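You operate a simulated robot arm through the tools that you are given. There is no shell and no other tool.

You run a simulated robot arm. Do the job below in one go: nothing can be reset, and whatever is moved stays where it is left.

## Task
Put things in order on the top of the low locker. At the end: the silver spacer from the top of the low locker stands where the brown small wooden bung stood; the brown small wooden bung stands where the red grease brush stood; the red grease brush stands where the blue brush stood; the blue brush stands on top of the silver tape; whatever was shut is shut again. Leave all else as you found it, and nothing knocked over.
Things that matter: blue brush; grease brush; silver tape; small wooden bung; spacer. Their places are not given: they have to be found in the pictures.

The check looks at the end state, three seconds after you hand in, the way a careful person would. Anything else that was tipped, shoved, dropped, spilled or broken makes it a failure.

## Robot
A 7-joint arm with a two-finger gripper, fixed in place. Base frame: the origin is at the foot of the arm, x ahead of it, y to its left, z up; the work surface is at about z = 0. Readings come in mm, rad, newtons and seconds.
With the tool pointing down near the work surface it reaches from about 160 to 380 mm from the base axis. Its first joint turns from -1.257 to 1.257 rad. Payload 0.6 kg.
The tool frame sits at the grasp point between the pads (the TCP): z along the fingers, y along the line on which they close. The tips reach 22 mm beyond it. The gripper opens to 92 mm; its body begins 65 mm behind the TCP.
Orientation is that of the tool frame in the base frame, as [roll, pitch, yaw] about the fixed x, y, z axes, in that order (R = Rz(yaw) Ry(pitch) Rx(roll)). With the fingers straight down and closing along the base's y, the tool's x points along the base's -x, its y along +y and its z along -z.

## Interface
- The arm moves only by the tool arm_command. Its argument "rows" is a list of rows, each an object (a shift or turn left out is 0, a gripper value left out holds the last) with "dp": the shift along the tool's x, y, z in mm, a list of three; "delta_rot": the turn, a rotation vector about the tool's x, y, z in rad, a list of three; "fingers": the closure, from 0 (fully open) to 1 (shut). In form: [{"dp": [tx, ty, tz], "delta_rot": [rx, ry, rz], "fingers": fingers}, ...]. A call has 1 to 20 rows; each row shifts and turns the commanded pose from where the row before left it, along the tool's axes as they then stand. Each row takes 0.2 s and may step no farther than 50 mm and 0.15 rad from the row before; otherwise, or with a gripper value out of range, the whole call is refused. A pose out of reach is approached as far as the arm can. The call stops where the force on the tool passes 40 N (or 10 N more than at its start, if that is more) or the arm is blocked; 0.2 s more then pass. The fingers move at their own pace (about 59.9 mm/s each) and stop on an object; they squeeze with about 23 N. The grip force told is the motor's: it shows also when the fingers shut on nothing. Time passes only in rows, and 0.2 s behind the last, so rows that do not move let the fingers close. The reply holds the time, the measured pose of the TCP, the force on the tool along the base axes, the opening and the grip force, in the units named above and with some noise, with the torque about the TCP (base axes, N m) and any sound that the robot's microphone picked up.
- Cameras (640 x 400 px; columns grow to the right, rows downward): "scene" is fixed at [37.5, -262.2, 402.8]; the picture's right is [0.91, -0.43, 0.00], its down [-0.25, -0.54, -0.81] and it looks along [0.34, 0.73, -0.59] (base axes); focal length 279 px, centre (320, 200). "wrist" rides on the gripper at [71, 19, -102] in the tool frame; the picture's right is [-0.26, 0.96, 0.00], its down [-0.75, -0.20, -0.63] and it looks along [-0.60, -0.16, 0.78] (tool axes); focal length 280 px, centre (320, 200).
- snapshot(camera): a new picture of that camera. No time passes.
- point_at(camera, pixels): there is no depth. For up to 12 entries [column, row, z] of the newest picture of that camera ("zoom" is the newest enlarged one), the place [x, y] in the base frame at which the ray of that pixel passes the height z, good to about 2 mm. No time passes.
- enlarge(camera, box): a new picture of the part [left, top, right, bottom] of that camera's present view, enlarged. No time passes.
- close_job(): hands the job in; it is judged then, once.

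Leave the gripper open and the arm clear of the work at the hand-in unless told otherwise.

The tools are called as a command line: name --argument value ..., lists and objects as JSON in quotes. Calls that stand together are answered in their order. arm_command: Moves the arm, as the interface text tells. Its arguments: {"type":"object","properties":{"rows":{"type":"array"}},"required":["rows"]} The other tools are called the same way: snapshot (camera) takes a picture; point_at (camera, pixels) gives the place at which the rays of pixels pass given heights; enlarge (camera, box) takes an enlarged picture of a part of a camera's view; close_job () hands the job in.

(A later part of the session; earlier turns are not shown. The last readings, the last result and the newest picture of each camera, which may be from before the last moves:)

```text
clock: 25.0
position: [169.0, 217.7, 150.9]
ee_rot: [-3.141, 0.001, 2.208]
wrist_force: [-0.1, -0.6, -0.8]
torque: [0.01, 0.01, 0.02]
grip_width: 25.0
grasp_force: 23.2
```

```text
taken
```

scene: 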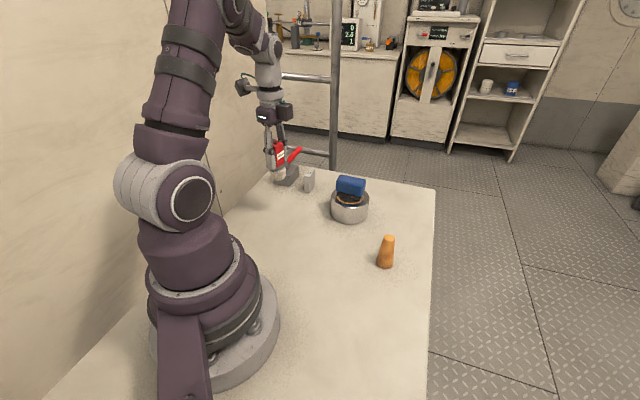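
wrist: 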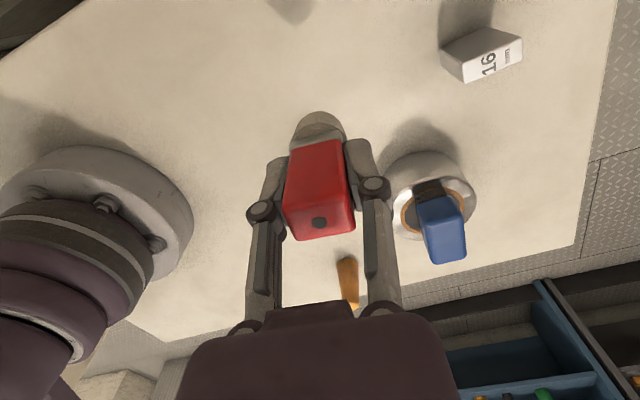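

The brush is above the old blue place at (169,217.7); I correct by about 1.4 mm and lower to z≈57, just above contact.

arm_command --rows '[{"dp": [0, -1.4, 25]}, {"dp": [0, 0, 30]}, {"dp": [0, 0, 25]}, {"dp": [0, 0, 10]}, {"dp": [0, 0, 4]}, {"dp": [0, 0, 0]}]'

enlarge --camera "scene" --box '[230, 120, 350, 230]'

```text
clock: 26.4
position: [166.1, 216.7, 57.3]
ee_rot: [-3.141, -0.001, 2.206]
wrist_force: [-0.7, -0.1, -0.4]
torque: [0.01, -0.02, -0.01]
grip_width: 25.3
grasp_force: 23.2
```

```text
3.64 times, centred on (290, 175) of scene
```

zoom: 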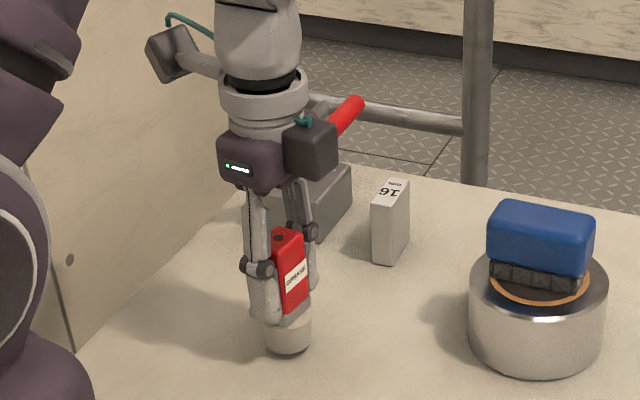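

The brush hovers upright just above the surface with no force yet. I lower in 1 mm steps until contact.

arm_command --rows '[{"dp": [0, 0, 2]}, {"dp": [0, 0, 1]}, {"dp": [0, 0, 1]}, {"dp": [0, 0, 1]}, {"dp": [0, 0, 0]}]'

```text
clock: 27.6
position: [166.2, 215.4, 50.8]
ee_rot: [-3.141, 0.001, 2.208]
wrist_force: [0.1, 0.1, -0.5]
torque: [0.03, -0.02, 0.03]
grip_width: 24.8
grasp_force: 22.9
```

No contact force yet at z≈51. I continue in smaller steps.

arm_command --rows '[{"dp": [0, 0, 0.7]}, {"dp": [0, 0, 0.7]}, {"dp": [0, 0, 0]}]'

```text
clock: 28.4
position: [166.5, 216.3, 49.6]
ee_rot: [3.139, 0.001, 2.205]
wrist_force: [-1.4, -0.2, 20.2]
torque: [0.01, 0.05, -0.01]
grip_width: 24.7
grasp_force: 23.6
```

The force is now about 20 N upward, so the brush stands on the surface. I ease off 0.5 mm and open the fingers.

arm_command --rows '[{"dp": [0, 0, -0.5]}, {"dp": [0, 0, 0]}, {"fingers": 0.65}, {"fingers": 0.55}, {"fingers": 0.45}, {"fingers": 0.35}, {"fingers": 0.25}, {"fingers": 0.2}, {"fingers": 0.2}]'

snapshot --camera "wrist"

enlarge --camera "scene" --box '[230, 120, 350, 230]'

```text
clock: 30.4
position: [166.0, 214.5, 51.6]
ee_rot: [-3.141, -0.001, 2.206]
wrist_force: [0.4, 1.6, -0.4]
torque: [0.0, 0.03, 0.02]
grip_width: 74.0
grasp_force: 0.1
```

```text
taken
```

wrist: 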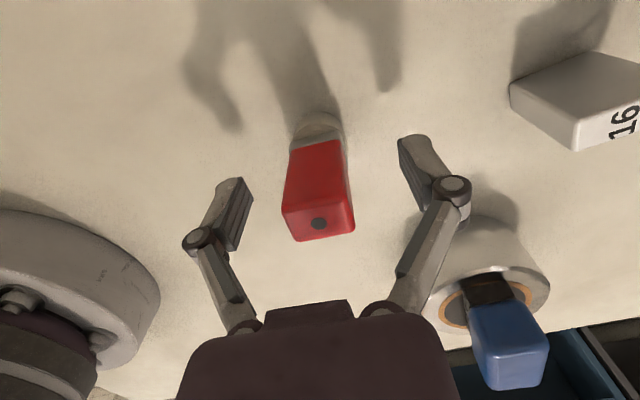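

```text
3.64 times, centred on (290, 175) of scene
```

zoom: 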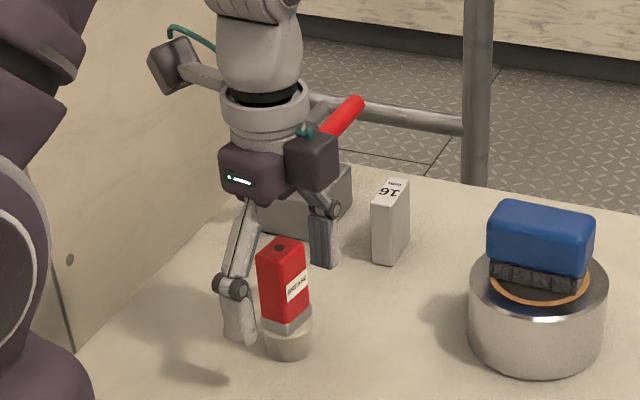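

The red brush stands upright by itself at the blue brush's old place. I lift straight up 120 mm, then travel at height to above the bung near (294,3).

arm_command --rows '[{"dp": [0, 0, -10]}, {"dp": [0, 0, -30]}, {"dp": [0, 0, -40]}, {"dp": [0, 0, -40]}, {"dp": [-35.2, -3.2, 0]}, {"dp": [-35.2, -3.2, 0]}, {"dp": [-35.2, -3.2, 0]}, {"dp": [-35.2, -3.2, 0]}, {"dp": [-35.2, -3.2, 0]}, {"dp": [-35.2, -3.2, 0]}, {"dp": [-35.2, -3.2, 0]}, {"dp": [0, 0, 0], "fingers": 0}]'

snapshot --camera "wrist"

snapshot --camera "scene"

```text
clock: 33.0
position: [295.2, 3.2, 171.6]
ee_rot: [3.141, 0.0, 2.205]
wrist_force: [-0.2, 0.2, 0.8]
torque: [0.0, -0.01, 0.03]
grip_width: 92.2
grasp_force: 0.1
```

```text
taken
```

wrist: 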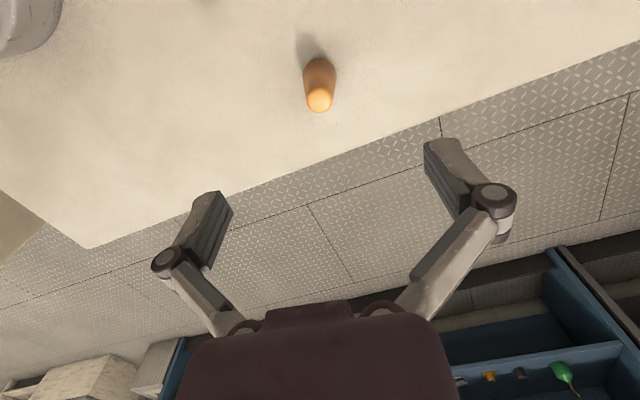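

```text
taken
```

scene: 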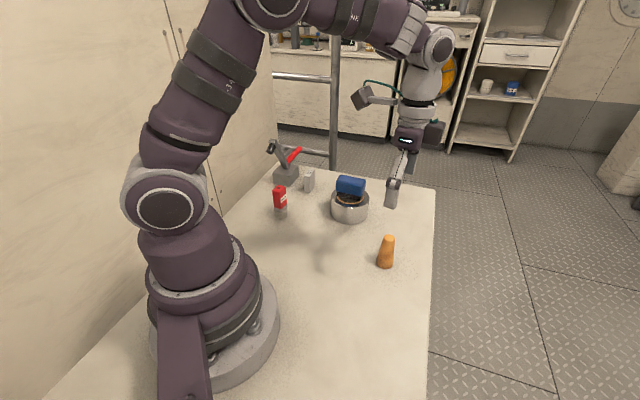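

The bung is on the tool axis (top at (320,100), base near (319,73)). I enlarge it for an exact base centre before gripping.

enlarge --camera "wrist" --box '[280, 45, 360, 125]'

point_at --camera "wrist" --pixels '[[319.5, 57, 0], [302.5, 77, 0], [336, 72, 0], [320, 100, 60], [320, 100, 55], [307, 100, 60], [333, 97, 60], [320, 112, 60], [320, 88, 60]]'

```text
5.00 times, centred on (320, 85) of wrist
```

zoom: 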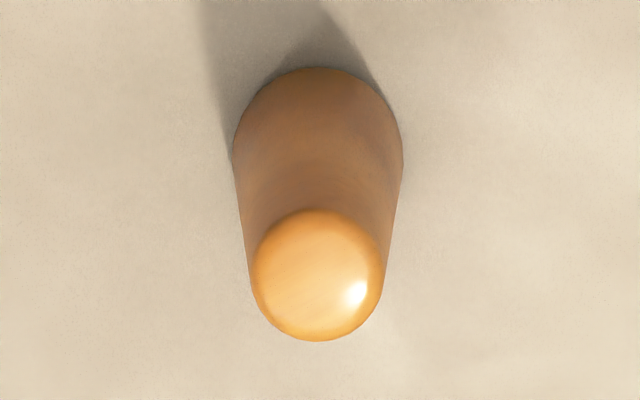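

```text
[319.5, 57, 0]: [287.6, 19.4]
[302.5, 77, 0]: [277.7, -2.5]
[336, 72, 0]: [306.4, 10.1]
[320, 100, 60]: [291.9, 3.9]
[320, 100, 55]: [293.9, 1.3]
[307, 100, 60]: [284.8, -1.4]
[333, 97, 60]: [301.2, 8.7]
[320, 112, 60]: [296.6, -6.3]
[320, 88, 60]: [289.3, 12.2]
```

The bung's base is centred near (293.5,3.5), about 31 mm across, with top at about z=60, and the tool is right over it. I lower with open fingers to z≈48, so the pads meet it above its middle.

arm_command --rows '[{"dp": [0, 0, 30]}, {"dp": [0, 0, 35]}, {"dp": [0, 0, 35]}, {"dp": [0, 0, 23]}, {"dp": [0, 0, 0]}]'

snapshot --camera "wrist"

enlarge --camera "scene" --box '[340, 170, 440, 290]'

```text
clock: 34.2
position: [292.4, 4.0, 47.7]
ee_rot: [-3.142, 0.001, 2.204]
wrist_force: [-0.2, -0.9, -0.8]
torque: [0.01, 0.0, 0.0]
grip_width: 92.2
grasp_force: 0.0
```

```text
taken
```

wrist: 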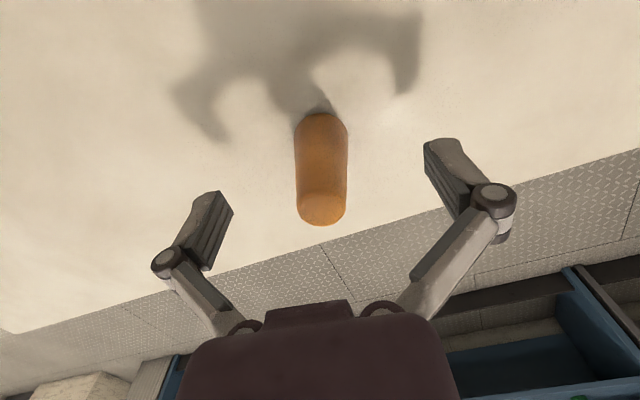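

```text
3.33 times, centred on (390, 230) of scene
```

zoom: 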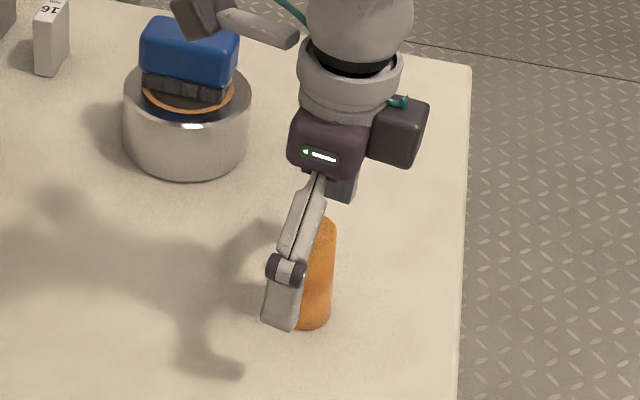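

The bung is centred between the fingers (columns 295–347). I close the gripper on it.

arm_command --rows '[{"fingers": 1}, {"fingers": 1}, {"fingers": 1}, {"fingers": 1}, {"fingers": 1}, {"fingers": 1}]'

snapshot --camera "wrist"

enlarge --camera "scene" --box '[340, 170, 440, 290]'

```text
clock: 35.6
position: [292.3, 4.4, 48.3]
ee_rot: [3.141, 0.0, 2.206]
wrist_force: [0.6, 0.0, 4.5]
torque: [-0.02, -0.02, -0.03]
grip_width: 24.2
grasp_force: 23.1
```

```text
taken
```

wrist: 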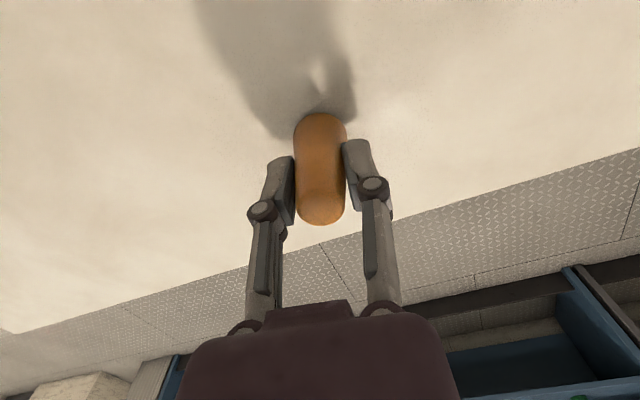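

```text
3.33 times, centred on (390, 230) of scene
```

zoom: 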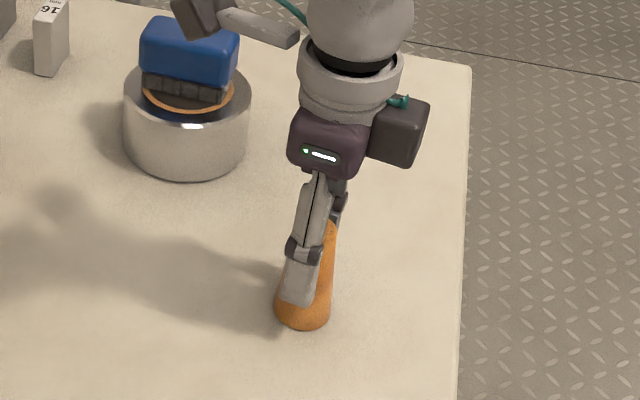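

The bung is held at 24.2 mm. I lift it slowly, 70 mm at first, and check that it hangs straight.

arm_command --rows '[{"dp": [0, 0, -5]}, {"dp": [0, 0, -15]}, {"dp": [0, 0, -25]}, {"dp": [0, 0, -25]}, {"dp": [0, 0, 0]}]'

snapshot --camera "wrist"

enlarge --camera "scene" --box '[350, 130, 450, 250]'

```text
clock: 36.8
position: [293.4, 2.5, 118.9]
ee_rot: [3.141, 0.001, 2.207]
wrist_force: [0.1, -0.3, -0.1]
torque: [0.03, 0.01, 0.0]
grip_width: 24.1
grasp_force: 22.9
```

```text
taken
```

wrist: 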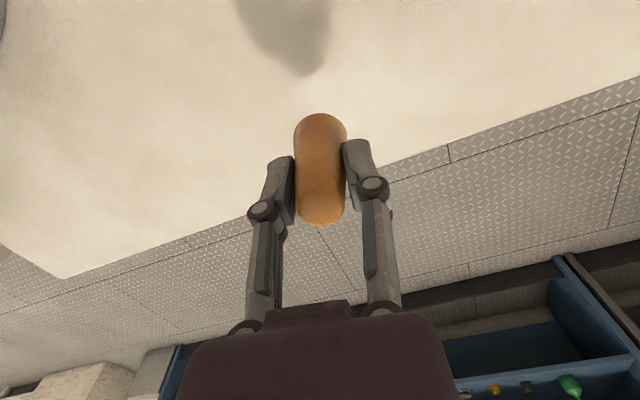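

```text
3.33 times, centred on (400, 190) of scene
```

zoom: 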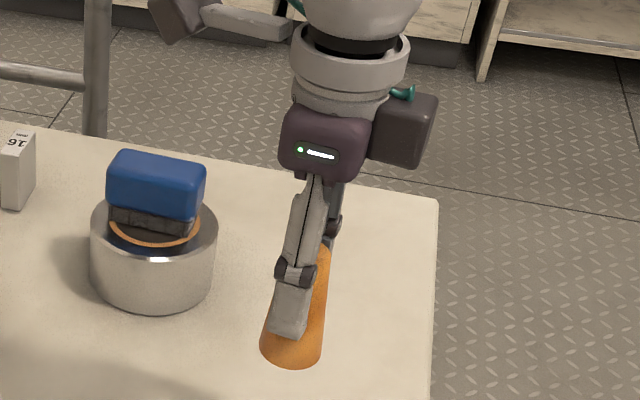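

The bung hangs straight, looking the same in the wrist picture as before the lift. I carry it at z≈119 to above the red brush's old place (167,-124.5).

arm_command --rows '[{"dp": [-4.7, -29.6, 0]}, {"dp": [-4.7, -29.6, 0]}, {"dp": [-4.7, -29.6, 0]}, {"dp": [-4.7, -29.6, 0]}, {"dp": [-4.7, -29.6, 0]}, {"dp": [-4.7, -29.5, 0]}, {"dp": [0, 0, 0]}, {"dp": [0, 0, 0]}]'

snapshot --camera "wrist"

snapshot --camera "scene"

```text
clock: 38.6
position: [168.4, -123.3, 116.1]
ee_rot: [3.141, 0.0, 2.204]
wrist_force: [-0.1, 0.4, 0.2]
torque: [-0.03, 0.01, -0.01]
grip_width: 24.4
grasp_force: 23.3
```

```text
taken
```

wrist: 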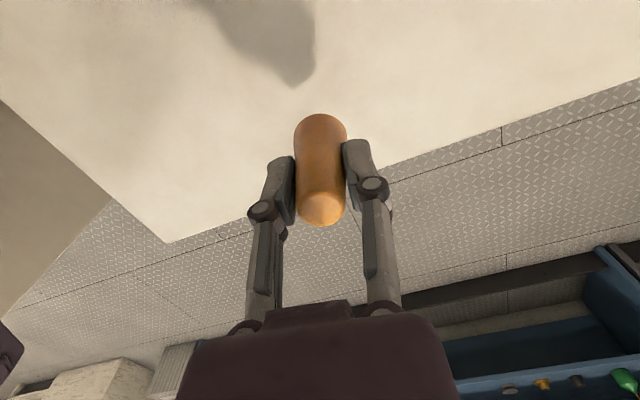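

```text
taken
```

scene: 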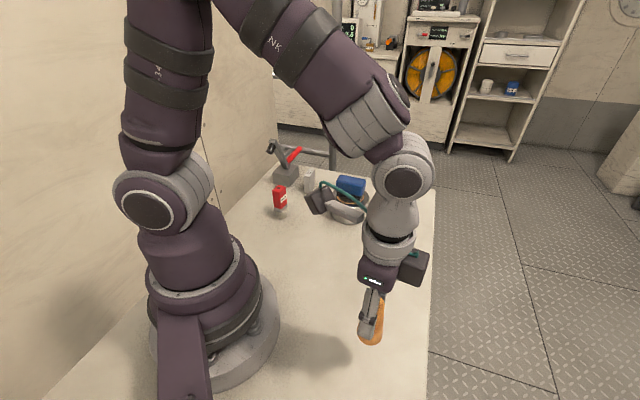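

It is at (168.4,-123.3), within reading noise of the target. I lower to about z=53, then approach gently.

arm_command --rows '[{"dp": [0.4, -1, 22]}, {"dp": [0, 0, 22]}, {"dp": [0, 0, 14]}, {"dp": [0, 0, 6]}, {"dp": [0, 0, 0]}]'

arm_command --rows '[{"dp": [0, 0, 1]}, {"dp": [0, 0, 1]}, {"dp": [0, 0, 1]}, {"dp": [0, 0, 0]}]'

```text
clock: 39.8
position: [167.3, -124.0, 53.8]
ee_rot: [3.141, -0.001, 2.205]
wrist_force: [-0.2, 0.0, -0.1]
torque: [0.02, -0.01, -0.01]
grip_width: 23.8
grasp_force: 22.7
```

```text
clock: 40.8
position: [166.9, -124.6, 50.7]
ee_rot: [-3.141, 0.0, 2.206]
wrist_force: [0.3, -0.3, 0.0]
torque: [0.0, 0.0, 0.0]
grip_width: 23.8
grasp_force: 23.9
```

The bung is at (167,-124.5), z≈50.7, with no contact yet. I lower in 0.7 mm steps.

arm_command --rows '[{"dp": [0, 0, 0.7]}, {"dp": [0, 0, 0.7]}, {"dp": [0, 0, 0.7]}, {"dp": [0, 0, 0]}]'

```text
clock: 41.8
position: [167.4, -124.3, 49.4]
ee_rot: [-3.141, 0.002, 2.205]
wrist_force: [-0.4, 0.3, 3.6]
torque: [0.05, -0.01, -0.03]
grip_width: 23.9
grasp_force: 23.0
```

A light contact force of 3.6 N shows that the bung touches the surface. I take one more 0.3 mm step and open the fingers.

arm_command --rows '[{"dp": [0, 0, 0.3]}, {"dp": [0, 0, 0]}, {"fingers": 0.68}, {"fingers": 0.6}, {"fingers": 0.5}, {"fingers": 0.4}, {"fingers": 0.3}, {"fingers": 0.2}, {"fingers": 0.2}]'

snapshot --camera "wrist"

enlarge --camera "scene" --box '[310, 250, 430, 390]'

```text
clock: 43.8
position: [167.5, -124.2, 48.8]
ee_rot: [3.141, -0.001, 2.204]
wrist_force: [-0.5, -0.2, -0.4]
torque: [-0.01, 0.04, -0.03]
grip_width: 73.6
grasp_force: 0.1
```

```text
taken
```

wrist: 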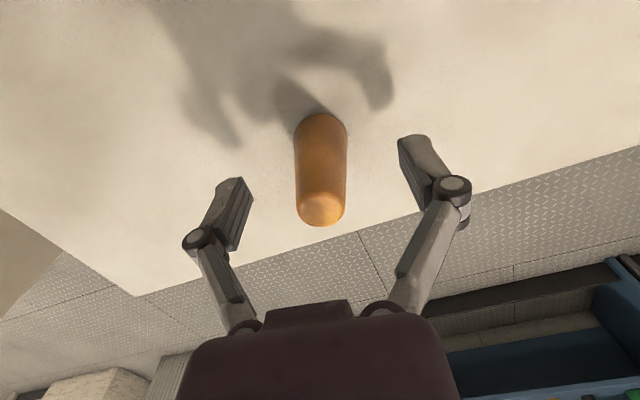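

```text
2.86 times, centred on (370, 320) of scene
```

zoom: 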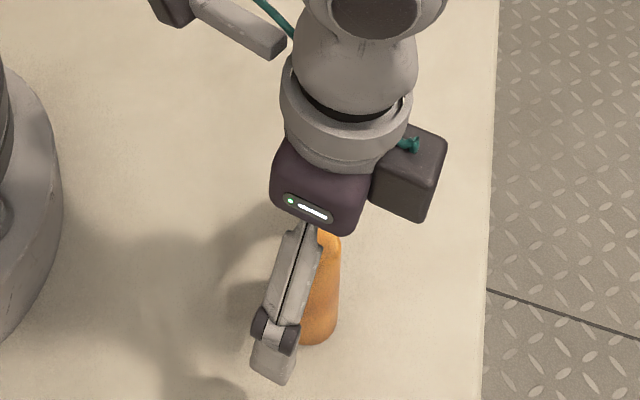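

The bung stands upright on its own at the red brush's old place. I lift 120 mm and move at height to a free spot around (270,40). There I'll turn the tool for the spacer, whose 16 mm thickness runs along about 143°.

arm_command --rows '[{"dp": [0, 0, -10]}, {"dp": [0, 0, -30]}, {"dp": [0, 0, -40]}, {"dp": [0, 0, -40]}, {"dp": [14.2, 36, 0]}, {"dp": [14.2, 36, 0]}, {"dp": [14.2, 36, 0]}, {"dp": [14.2, 36, 0]}, {"dp": [14.2, 36, 0]}, {"dp": [0, 0, 0]}]'

snapshot --camera "scene"

arm_command --rows '[{"delta_rot": [0, 0, -0.133]}, {"delta_rot": [0, 0, -0.133]}, {"delta_rot": [0, 0, -0.133]}, {"delta_rot": [0, 0, -0.133]}, {"delta_rot": [0, 0, -0.133]}, {"delta_rot": [0, 0, -0.133]}, {"delta_rot": [0, 0, -0.133]}, {"dp": [0, 0, 0]}]'

snapshot --camera "wrist"

```text
clock: 46.0
position: [269.2, 40.4, 167.8]
ee_rot: [3.141, 0.0, 2.206]
wrist_force: [1.0, 0.2, 1.6]
torque: [0.01, -0.01, -0.02]
grip_width: 73.4
grasp_force: 0.0
```

```text
taken
```

scene: 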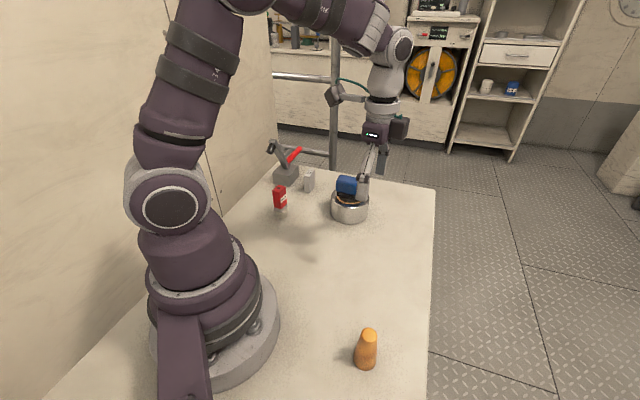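

```text
clock: 47.8
position: [268.3, 40.9, 167.6]
ee_rot: [-3.14, -0.001, 3.138]
wrist_force: [0.1, 0.0, 0.1]
torque: [0.01, -0.01, -0.01]
grip_width: 73.6
grasp_force: 0.1
```

```text
taken
```

wrist: 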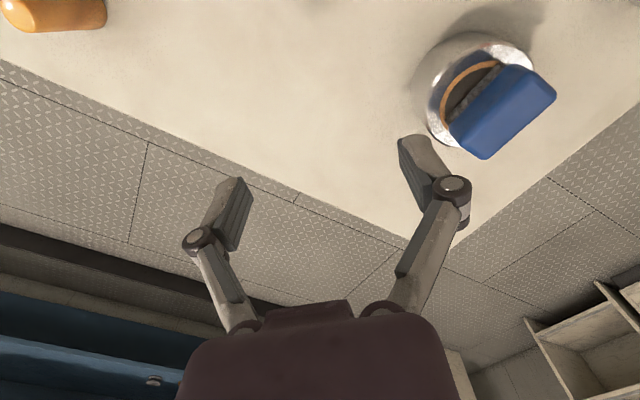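

All placed things look right: bung at (366,350) in the scene, red brush at (280,198), blue brush on the tape. I continue at height toward the spacer, to about (225,215), and finish the turn there.

arm_command --rows '[{"dp": [8.6, 34.8, 0]}, {"dp": [8.6, 34.8, 0]}, {"dp": [8.6, 34.8, 0]}, {"dp": [8.6, 34.8, 0]}, {"dp": [8.6, 34.8, 0]}, {"delta_rot": [0, 0, -0.132]}, {"delta_rot": [0, 0, -0.132]}, {"delta_rot": [0, 0, -0.132]}, {"delta_rot": [0, 0, -0.132]}, {"delta_rot": [0, 0, -0.132]}, {"delta_rot": [0, 0, -0.132]}, {"delta_rot": [0, 0, -0.132]}, {"dp": [0, 0, 0]}]'

snapshot --camera "wrist"

snapshot --camera "scene"

```text
clock: 50.6
position: [226.5, 213.3, 168.5]
ee_rot: [3.14, 0.0, -2.222]
wrist_force: [0.3, -0.3, -0.2]
torque: [0.0, 0.01, 0.02]
grip_width: 73.5
grasp_force: 0.1
```

```text
taken
```

wrist: 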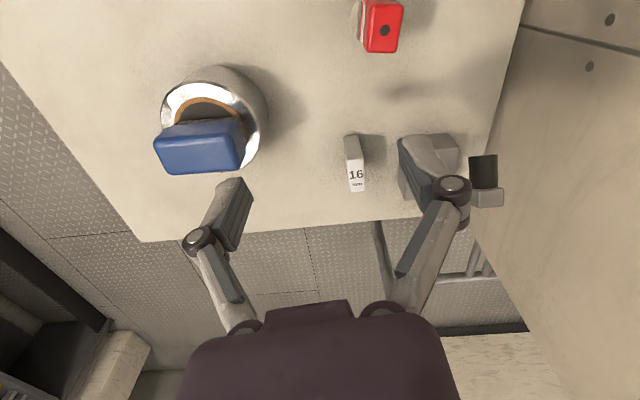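

```text
taken
```

scene: 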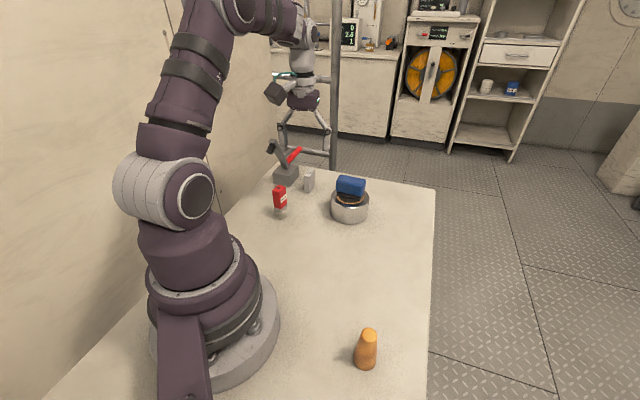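

The spacer shows at (355,162), nearly lined up with the tool. The clamp is beside it at (430,160). I enlarge this area and measure.

enlarge --camera "wrist" --box '[320, 115, 416, 205]'

enlarge --camera "wrist" --box '[330, 110, 530, 235]'

```text
4.44 times, centred on (368, 160) of wrist
```

zoom: 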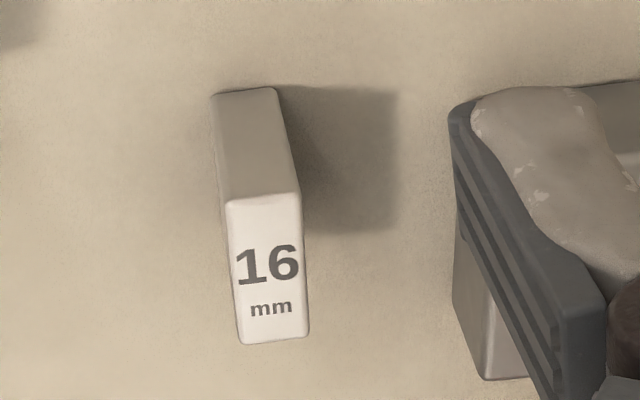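

```text
3.20 times, centred on (430, 172) of wrist
```

zoom: 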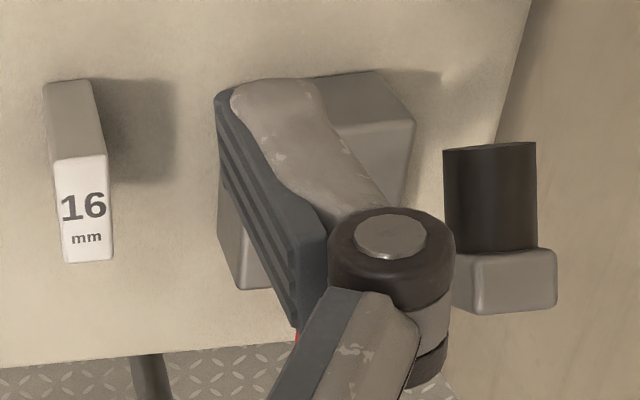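

I query the spacer's top-face corners at z=50 and its near base edge at z=0, plus the clamp block's near edge.

point_at --camera "wrist" --pixels '[[346.4, 160, 50], [363.5, 157.7, 50], [365.5, 191.1, 50], [350.4, 192.6, 50], [343.4, 136.4, 0], [358.3, 134.6, 0], [356.5, 175.5, 50], [398.5, 184, 0], [406, 198, 0], [447, 132.5, 30], [460, 148, 30]]'

point_at --camera "scene" --pixels '[[304, 190.4, 0], [309, 192.5, 0], [314.4, 187, 0], [304, 173.5, 50], [308.3, 175, 50], [314.5, 170, 50], [310.5, 169, 50]]'

enlarge --camera "scene" --box '[290, 155, 330, 205]'

```text
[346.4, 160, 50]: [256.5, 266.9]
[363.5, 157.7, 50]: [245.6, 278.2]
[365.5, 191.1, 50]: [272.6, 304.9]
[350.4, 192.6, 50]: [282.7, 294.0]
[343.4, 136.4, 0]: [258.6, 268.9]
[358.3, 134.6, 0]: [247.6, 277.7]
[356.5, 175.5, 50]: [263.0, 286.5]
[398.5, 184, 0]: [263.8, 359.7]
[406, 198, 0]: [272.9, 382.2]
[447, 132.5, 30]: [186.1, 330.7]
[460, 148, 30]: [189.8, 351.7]
```

```text
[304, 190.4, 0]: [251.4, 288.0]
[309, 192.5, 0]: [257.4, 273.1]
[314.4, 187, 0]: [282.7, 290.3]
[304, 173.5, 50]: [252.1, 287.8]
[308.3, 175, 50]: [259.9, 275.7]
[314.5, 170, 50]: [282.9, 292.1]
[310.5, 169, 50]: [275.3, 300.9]
```

```text
8.00 times, centred on (310, 180) of scene
```

zoom: 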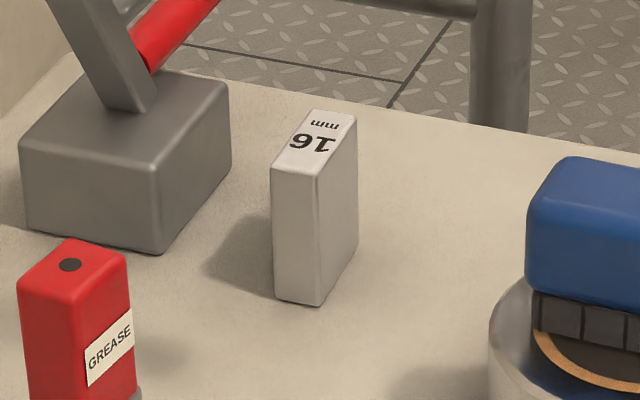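

The spacer is 16 × 38 mm and about 50 mm tall, centred near (265,287), long side at about 46.4°. The clamp block (about 29 mm high) lies only about 51 mm to its side, so I narrow the gripper to about 40 mm. I turn the tool +0.11 rad to match and move over the spacer at height, aiming the TCP about 8 mm short of its centre because of the reach limit.

arm_command --rows '[{"delta_rot": [0, 0, 0.11], "fingers": 0.565}, {"dp": [0, 0, 0]}, {"dp": [-24, 7.5, 0]}, {"dp": [-24, 7.5, 0]}, {"dp": [-24, 7.5, 0]}, {"dp": [0, 0, 0]}, {"dp": [0, 0, 0]}]'

snapshot --camera "wrist"

snapshot --camera "scene"

```text
clock: 52.2
position: [251.4, 270.7, 163.9]
ee_rot: [3.141, -0.001, -2.332]
wrist_force: [0.0, 0.0, -0.3]
torque: [-0.01, 0.0, -0.01]
grip_width: 40.1
grasp_force: 0.0
out of reach, approached as far as the arm can: row 5
```

```text
taken
```

wrist: 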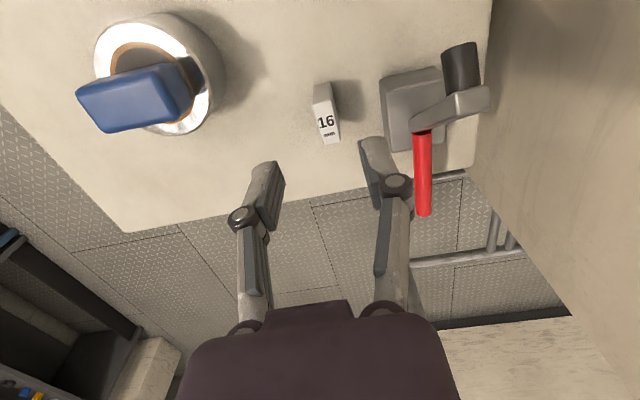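

```text
taken
```

scene: 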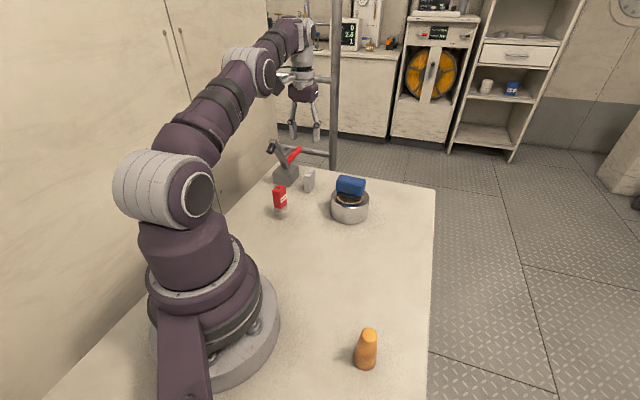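

The arm stopped short at radius about 369 for this height, with the tool straight down. The spacer at radius about 391 needs a slight outward tilt of the fingers, about 10° about the closing axis, which keeps the pads flat on its faces. First I pull back 20 mm to get into a reachable pose and read where it settles.

arm_command --rows '[{"dp": [20, 0, 0]}, {"dp": [0, 0, 0]}, {"dp": [0, 0, 0]}]'

```text
clock: 53.0
position: [236.1, 256.4, 164.1]
ee_rot: [-3.141, 0.001, -2.332]
wrist_force: [0.1, 0.7, -1.3]
torque: [-0.02, 0.01, 0.0]
grip_width: 39.9
grasp_force: 0.0
```

The pose settled at (236,256,164) as expected. Now I tilt the tool by −0.175 rad about its y so that the fingers lean outward, and look.

arm_command --rows '[{"delta_rot": [0, -0.0875, 0]}, {"delta_rot": [0, -0.0875, 0]}, {"dp": [0, 0, 0]}, {"dp": [0, 0, 0]}]'

snapshot --camera "wrist"

enlarge --camera "scene" --box '[230, 60, 390, 230]'

```text
clock: 54.0
position: [236.3, 257.9, 164.9]
ee_rot: [3.14, 0.177, -2.331]
wrist_force: [0.5, 0.3, 0.5]
torque: [0.01, 0.01, 0.02]
grip_width: 39.9
grasp_force: 0.1
```

```text
taken
```

wrist: 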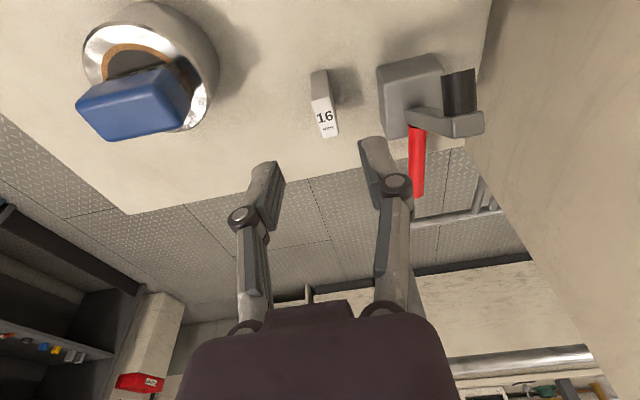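

```text
2.35 times, centred on (310, 145) of scene
```

zoom: 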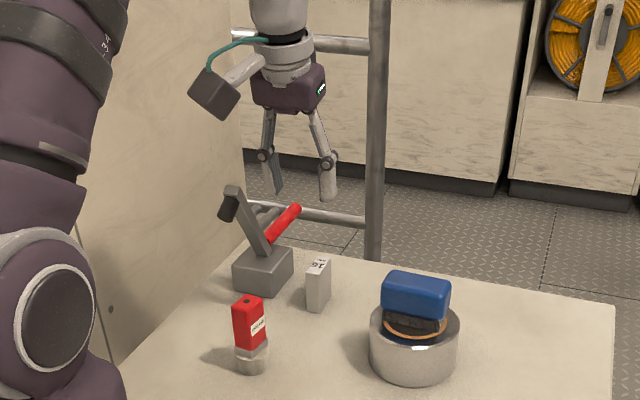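

The tilt is reached (pitch 0.177). The spacer is at (325,108) in the wrist picture; I enlarge to refine its place relative to the tool.

enlarge --camera "wrist" --box '[285, 55, 365, 155]'

```text
4.00 times, centred on (325, 105) of wrist
```

zoom: 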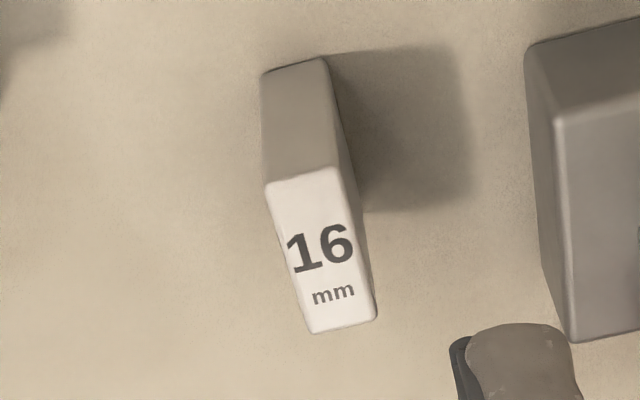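

I query the spacer's top corners and the clamp block's facing edge.

point_at --camera "wrist" --pixels '[[311.25, 101.75, 50], [329.5, 96.5, 50], [339, 134.5, 50], [323, 138.25, 50], [310.5, 73.25, 0], [325.5, 69, 0], [325.5, 117.5, 50], [383.75, 85, 29], [376.75, 67.5, 0], [388.75, 140, 29], [382, 124, 0]]'

```text
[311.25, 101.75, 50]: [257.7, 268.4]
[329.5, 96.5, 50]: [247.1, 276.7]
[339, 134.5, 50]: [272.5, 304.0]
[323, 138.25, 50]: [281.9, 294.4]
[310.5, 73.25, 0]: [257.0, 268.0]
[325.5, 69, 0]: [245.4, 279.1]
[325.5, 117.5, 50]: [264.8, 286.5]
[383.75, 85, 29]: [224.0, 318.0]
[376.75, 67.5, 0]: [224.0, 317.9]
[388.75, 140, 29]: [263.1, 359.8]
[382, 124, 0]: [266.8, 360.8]
```

The readings agree: spacer centre (264.8,286), the clamp block's facing side 52 mm away and parallel. With the 40 mm opening the fingers clear it. I move 36 mm outward and 64 mm down to hover over the spacer at z≈100 and check.

arm_command --rows '[{"dp": [-8.1, 0, 23.1]}, {"dp": [-8.1, 0, 23.1]}, {"dp": [-8.1, 0, 23.1]}, {"dp": [0, 0, 0]}, {"dp": [0, 0, 0]}]'

snapshot --camera "wrist"

enlarge --camera "scene" --box '[230, 100, 358, 225]'

```text
clock: 55.2
position: [261.2, 282.7, 101.7]
ee_rot: [-3.142, 0.173, -2.331]
wrist_force: [-0.8, 0.8, -0.4]
torque: [0.01, -0.02, 0.0]
grip_width: 40.0
grasp_force: 0.1
```

```text
taken
```

wrist: 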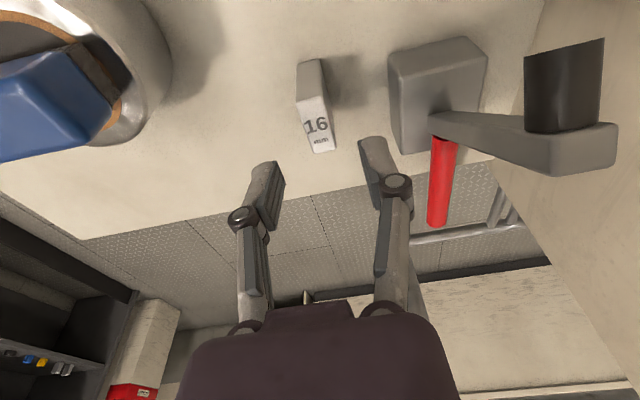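

```text
3.20 times, centred on (294, 162) of scene
```

zoom: 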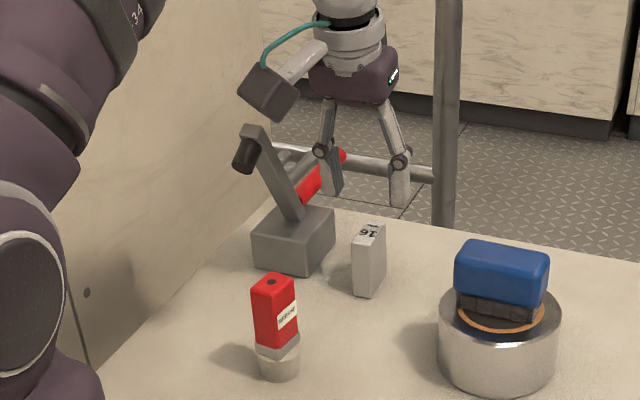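

The tool hovers over the spacer at (261,282.7,101.7) within reach, with the spacer's top at (317,127), as expected for alignment. I lower vertically by 45 mm first and check clearances.

arm_command --rows '[{"dp": [3.5, 0, 19.7]}, {"dp": [2.6, 0, 14.8]}, {"dp": [1.7, 0, 9.8]}, {"dp": [0, 0, 0]}]'

snapshot --camera "wrist"

enlarge --camera "scene" --box '[230, 100, 358, 225]'

```text
clock: 56.2
position: [263.3, 281.6, 55.3]
ee_rot: [-3.141, 0.175, -2.333]
wrist_force: [0.2, -0.5, 0.4]
torque: [0.01, 0.02, 0.01]
grip_width: 40.0
grasp_force: 0.1
```

```text
taken
```

wrist: 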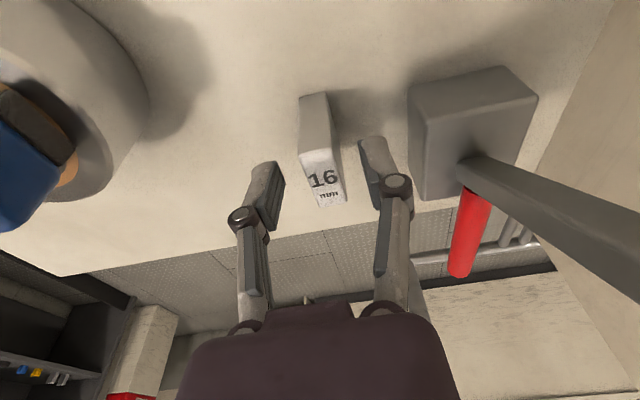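

```text
3.20 times, centred on (294, 162) of scene
```

zoom: 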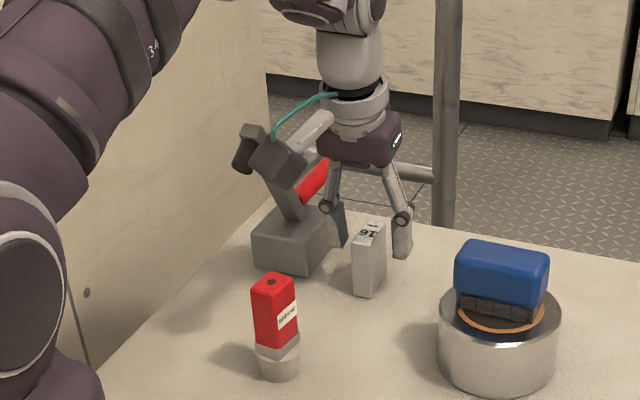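

The fingers straddle the spacer with space on both sides, and the right finger is clear of the clamp block. I lower another 17 mm to z≈38 and look again.

arm_command --rows '[{"dp": [1.6, 0, 8.9]}, {"dp": [1.4, 0, 7.9]}, {"dp": [0, 0, 0]}]'

snapshot --camera "wrist"

enlarge --camera "scene" --box '[250, 120, 350, 220]'

```text
clock: 57.0
position: [262.5, 282.5, 37.7]
ee_rot: [-3.14, 0.175, -2.331]
wrist_force: [-0.4, -0.7, -0.3]
torque: [0.03, -0.03, 0.0]
grip_width: 39.7
grasp_force: 0.1
```

```text
taken
```

wrist: 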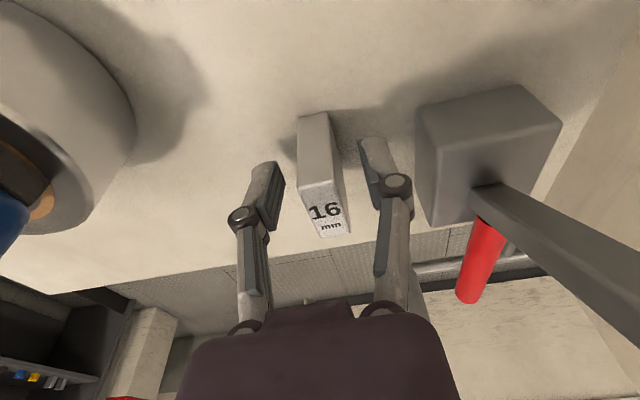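

```text
4.00 times, centred on (300, 170) of scene
```

zoom: 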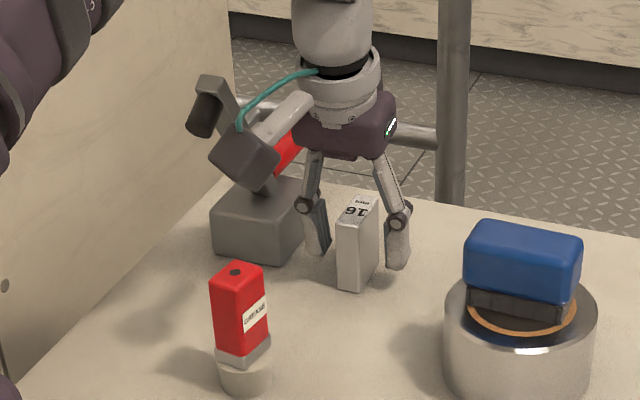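

The fingers straddle the spacer evenly at z≈38 with all gaps visible. I close the gripper.

arm_command --rows '[{"fingers": 0.7}, {"fingers": 1}, {"fingers": 1}, {"fingers": 1}, {"fingers": 1}]'

snapshot --camera "wrist"

enlarge --camera "scene" --box '[250, 120, 350, 220]'

```text
clock: 58.2
position: [262.9, 282.6, 37.0]
ee_rot: [-3.141, 0.175, -2.332]
wrist_force: [-0.3, 0.6, 0.4]
torque: [-0.01, -0.04, -0.01]
grip_width: 15.4
grasp_force: 23.1
```

```text
taken
```

wrist: 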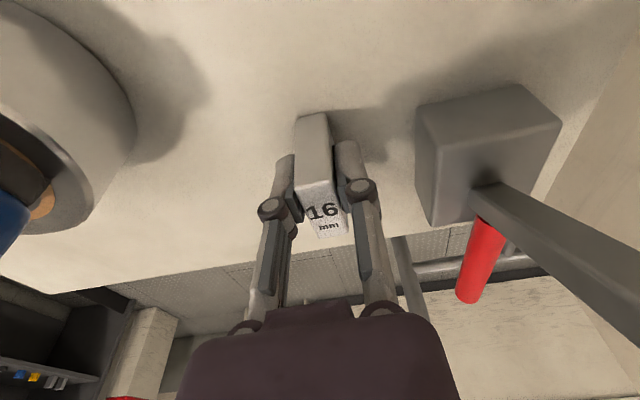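

```text
4.00 times, centred on (300, 170) of scene
```

zoom: 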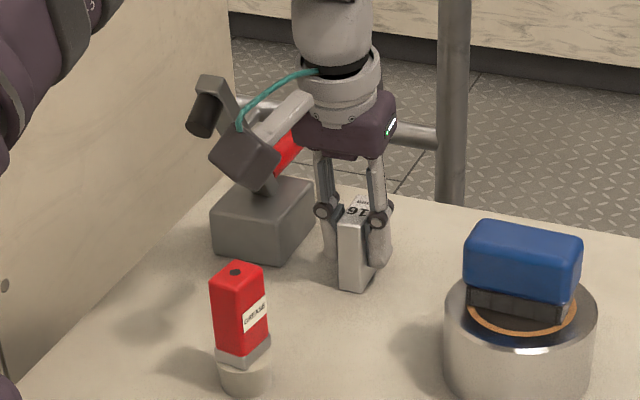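

The spacer is held at 15.4 mm. I enlarge to measure where its top sits relative to the tool, so that I can place its centre exactly later.

enlarge --camera "wrist" --box '[270, 100, 370, 250]'

point_at --camera "wrist" --pixels '[[320, 211.5, 50], [321, 211, 50], [316, 238, 50], [348, 233, 50], [295, 122, 0], [330, 113, 0]]'

```text
2.67 times, centred on (320, 175) of wrist
```

zoom: 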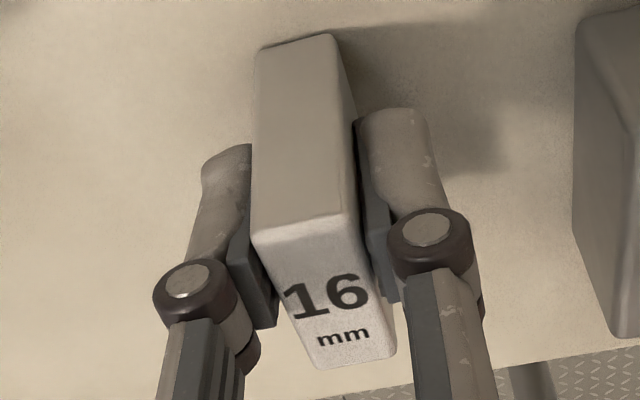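

```text
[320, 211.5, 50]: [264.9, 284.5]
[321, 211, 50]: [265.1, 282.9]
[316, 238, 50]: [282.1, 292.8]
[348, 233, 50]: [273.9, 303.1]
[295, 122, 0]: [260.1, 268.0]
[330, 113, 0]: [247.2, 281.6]
```

The spacer's centre sits about 4.5 mm outward of the TCP along the tool's −x, and it is held well. I lift vertically 60 mm, then pull inward and up to clear everything.

arm_command --rows '[{"dp": [-0.9, 0, -4.9]}, {"dp": [-2.6, 0, -14.8]}, {"dp": [-3.5, 0, -19.7]}, {"dp": [-3.5, 0, -19.7]}, {"dp": [0, 0, 0]}]'

snapshot --camera "wrist"

enlarge --camera "scene" --box '[230, 80, 370, 220]'

```text
clock: 59.4
position: [263.3, 282.4, 98.9]
ee_rot: [3.141, 0.174, -2.333]
wrist_force: [-0.8, 0.4, -1.4]
torque: [0.01, 0.0, -0.02]
grip_width: 15.1
grasp_force: 23.5
```

```text
taken
```

wrist: 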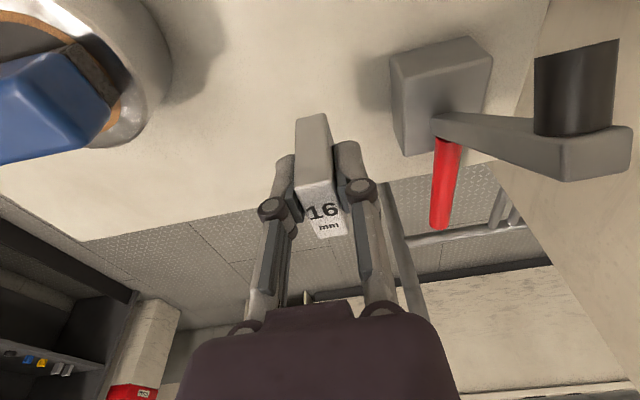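

```text
2.86 times, centred on (300, 150) of scene
```

zoom: 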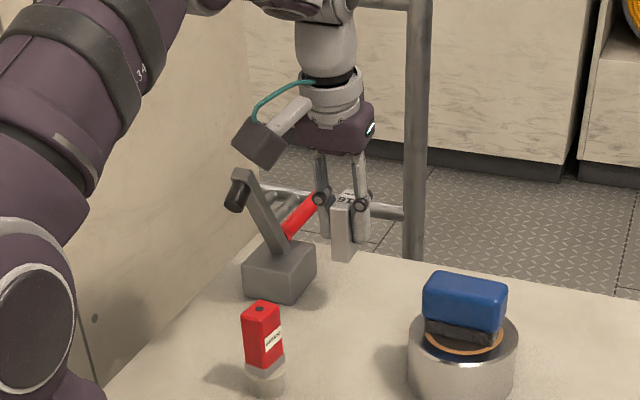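

The lift was clean and the spacer did not shift in the grip. I now pull inward and up 60 mm, and then turn the tool about the vertical to yaw ≈ 180° in small steps.

arm_command --rows '[{"dp": [16.2, 0, -23.2]}, {"dp": [16.2, 0, -23.2]}, {"dp": [16.2, 0, -23.2]}, {"delta_rot": [0.0235, 0, 0.133]}, {"delta_rot": [0.0235, 0, 0.133]}, {"delta_rot": [0.0235, 0, 0.133]}, {"delta_rot": [0.0235, 0, 0.133]}, {"delta_rot": [0.0235, 0, 0.133]}, {"delta_rot": [0.0235, 0, 0.133]}, {"dp": [0, 0, 0]}, {"dp": [0, 0, 0]}]'

snapshot --camera "wrist"

snapshot --camera "scene"

```text
clock: 61.8
position: [221.0, 239.6, 158.1]
ee_rot: [-3.141, 0.174, 3.14]
wrist_force: [0.1, -0.3, -0.7]
torque: [-0.04, 0.03, -0.04]
grip_width: 15.4
grasp_force: 23.4
```

```text
taken
```

wrist: 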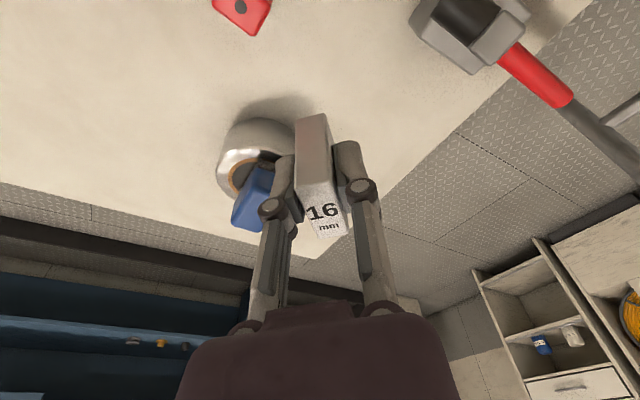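

```text
taken
```

scene: 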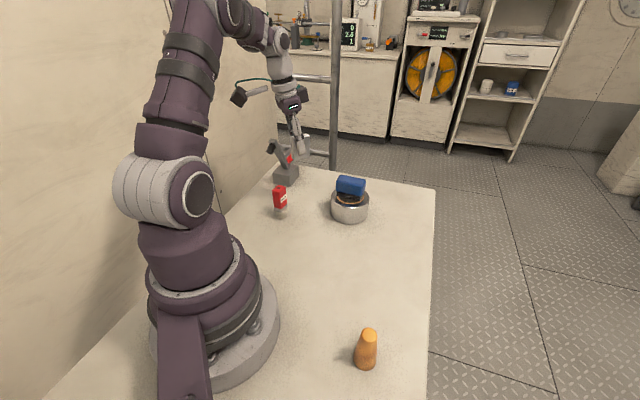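

The tool is at (221,239.6,158) with yaw 180° and pitch 0.174, spacer steady. I carry it at this height to above the bung's old place, with TCP target (289,3.5) so that the spacer's centre is at about (293.3,3.5).

arm_command --rows '[{"dp": [-9.57, -33.7, 1.69]}, {"dp": [-9.57, -33.7, 1.69]}, {"dp": [-9.57, -33.7, 1.69]}, {"dp": [-9.57, -33.7, 1.69]}, {"dp": [-9.57, -33.7, 1.69]}, {"dp": [-9.57, -33.7, 1.69]}, {"dp": [-9.57, -33.7, 1.69]}, {"dp": [0, 0, 0]}, {"dp": [0, 0, 0]}]'

snapshot --camera "wrist"

snapshot --camera "scene"

```text
clock: 63.8
position: [288.3, 4.0, 158.7]
ee_rot: [-3.141, 0.175, 3.14]
wrist_force: [-0.1, 0.2, -0.7]
torque: [0.0, 0.04, -0.04]
grip_width: 15.6
grasp_force: 23.3
```

```text
taken
```

wrist: 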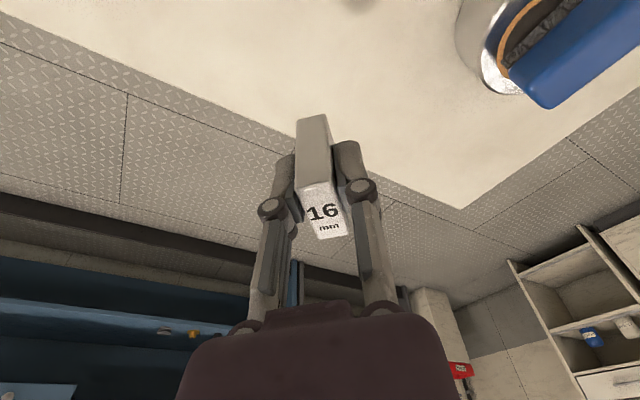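

```text
taken
```

scene: 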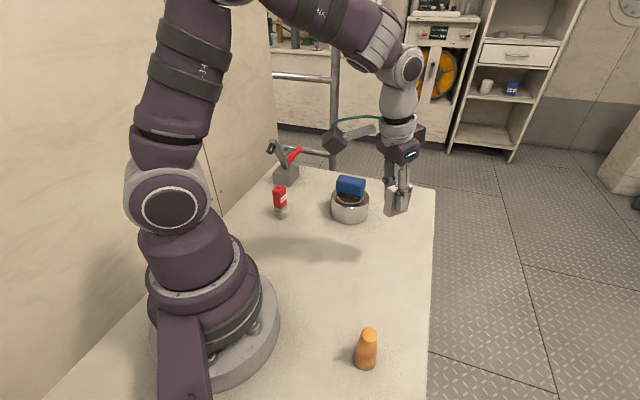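

It hovers above the place at (288.3,4.0). I lower vertically 114 mm to about z=44, a few mm above contact (expected near z=37.5).

arm_command --rows '[{"dp": [5.2, 0, 29.6]}, {"dp": [5.2, 0, 29.6]}, {"dp": [5.2, 0, 29.6]}, {"dp": [2.8, 0, 15.8]}, {"dp": [1.4, 0, 7.9]}, {"dp": [0, 0, 0]}, {"dp": [0, 0, 0]}]'

enlarge --camera "scene" --box '[340, 170, 440, 290]'

```text
clock: 65.4
position: [288.8, 2.3, 43.0]
ee_rot: [3.14, 0.174, 3.14]
wrist_force: [-0.2, 0.2, -1.6]
torque: [0.02, -0.02, -0.03]
grip_width: 15.3
grasp_force: 23.1
```

```text
3.33 times, centred on (390, 230) of scene
```

zoom: 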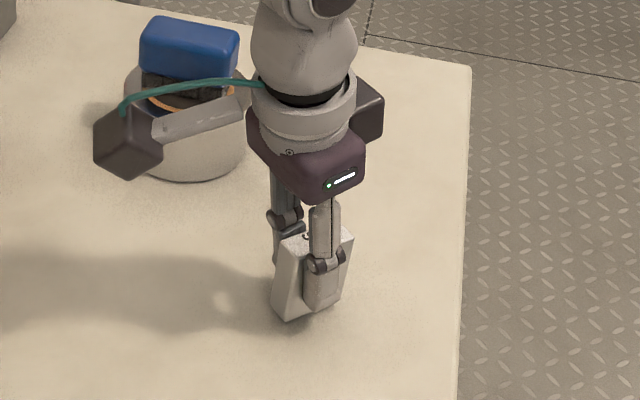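

The spacer hangs a few mm above the surface with no force. I lower in 1 mm steps.

arm_command --rows '[{"dp": [0.17, 0, 0.98]}, {"dp": [0.17, 0, 0.98]}, {"dp": [0.17, 0, 0.98]}, {"dp": [0.17, 0, 0.98]}, {"dp": [0, 0, 0]}]'

arm_command --rows '[{"dp": [0.1, 0, 0.6]}, {"dp": [0.1, 0, 0.6]}, {"dp": [0, 0, 0]}]'

```text
clock: 66.6
position: [288.8, 2.1, 41.6]
ee_rot: [-3.141, 0.174, 3.14]
wrist_force: [0.5, 0.4, -1.1]
torque: [0.01, 0.0, -0.02]
grip_width: 15.4
grasp_force: 23.0
```

```text
clock: 67.4
position: [290.0, 2.5, 37.5]
ee_rot: [-3.14, 0.175, 3.139]
wrist_force: [0.5, -0.4, -1.4]
torque: [-0.01, 0.05, 0.01]
grip_width: 15.5
grasp_force: 22.8
```

There is still no contact (about −1.4 N, just the spacer's weight). I continue with 0.6 mm steps.

arm_command --rows '[{"dp": [0.1, 0, 0.6]}, {"dp": [0.1, 0, 0.6]}, {"dp": [0, 0, 0]}]'

```text
clock: 68.2
position: [288.2, 2.8, 37.8]
ee_rot: [-3.141, 0.175, 3.139]
wrist_force: [-0.6, -0.2, -0.9]
torque: [0.0, 0.0, -0.01]
grip_width: 15.3
grasp_force: 23.0
```

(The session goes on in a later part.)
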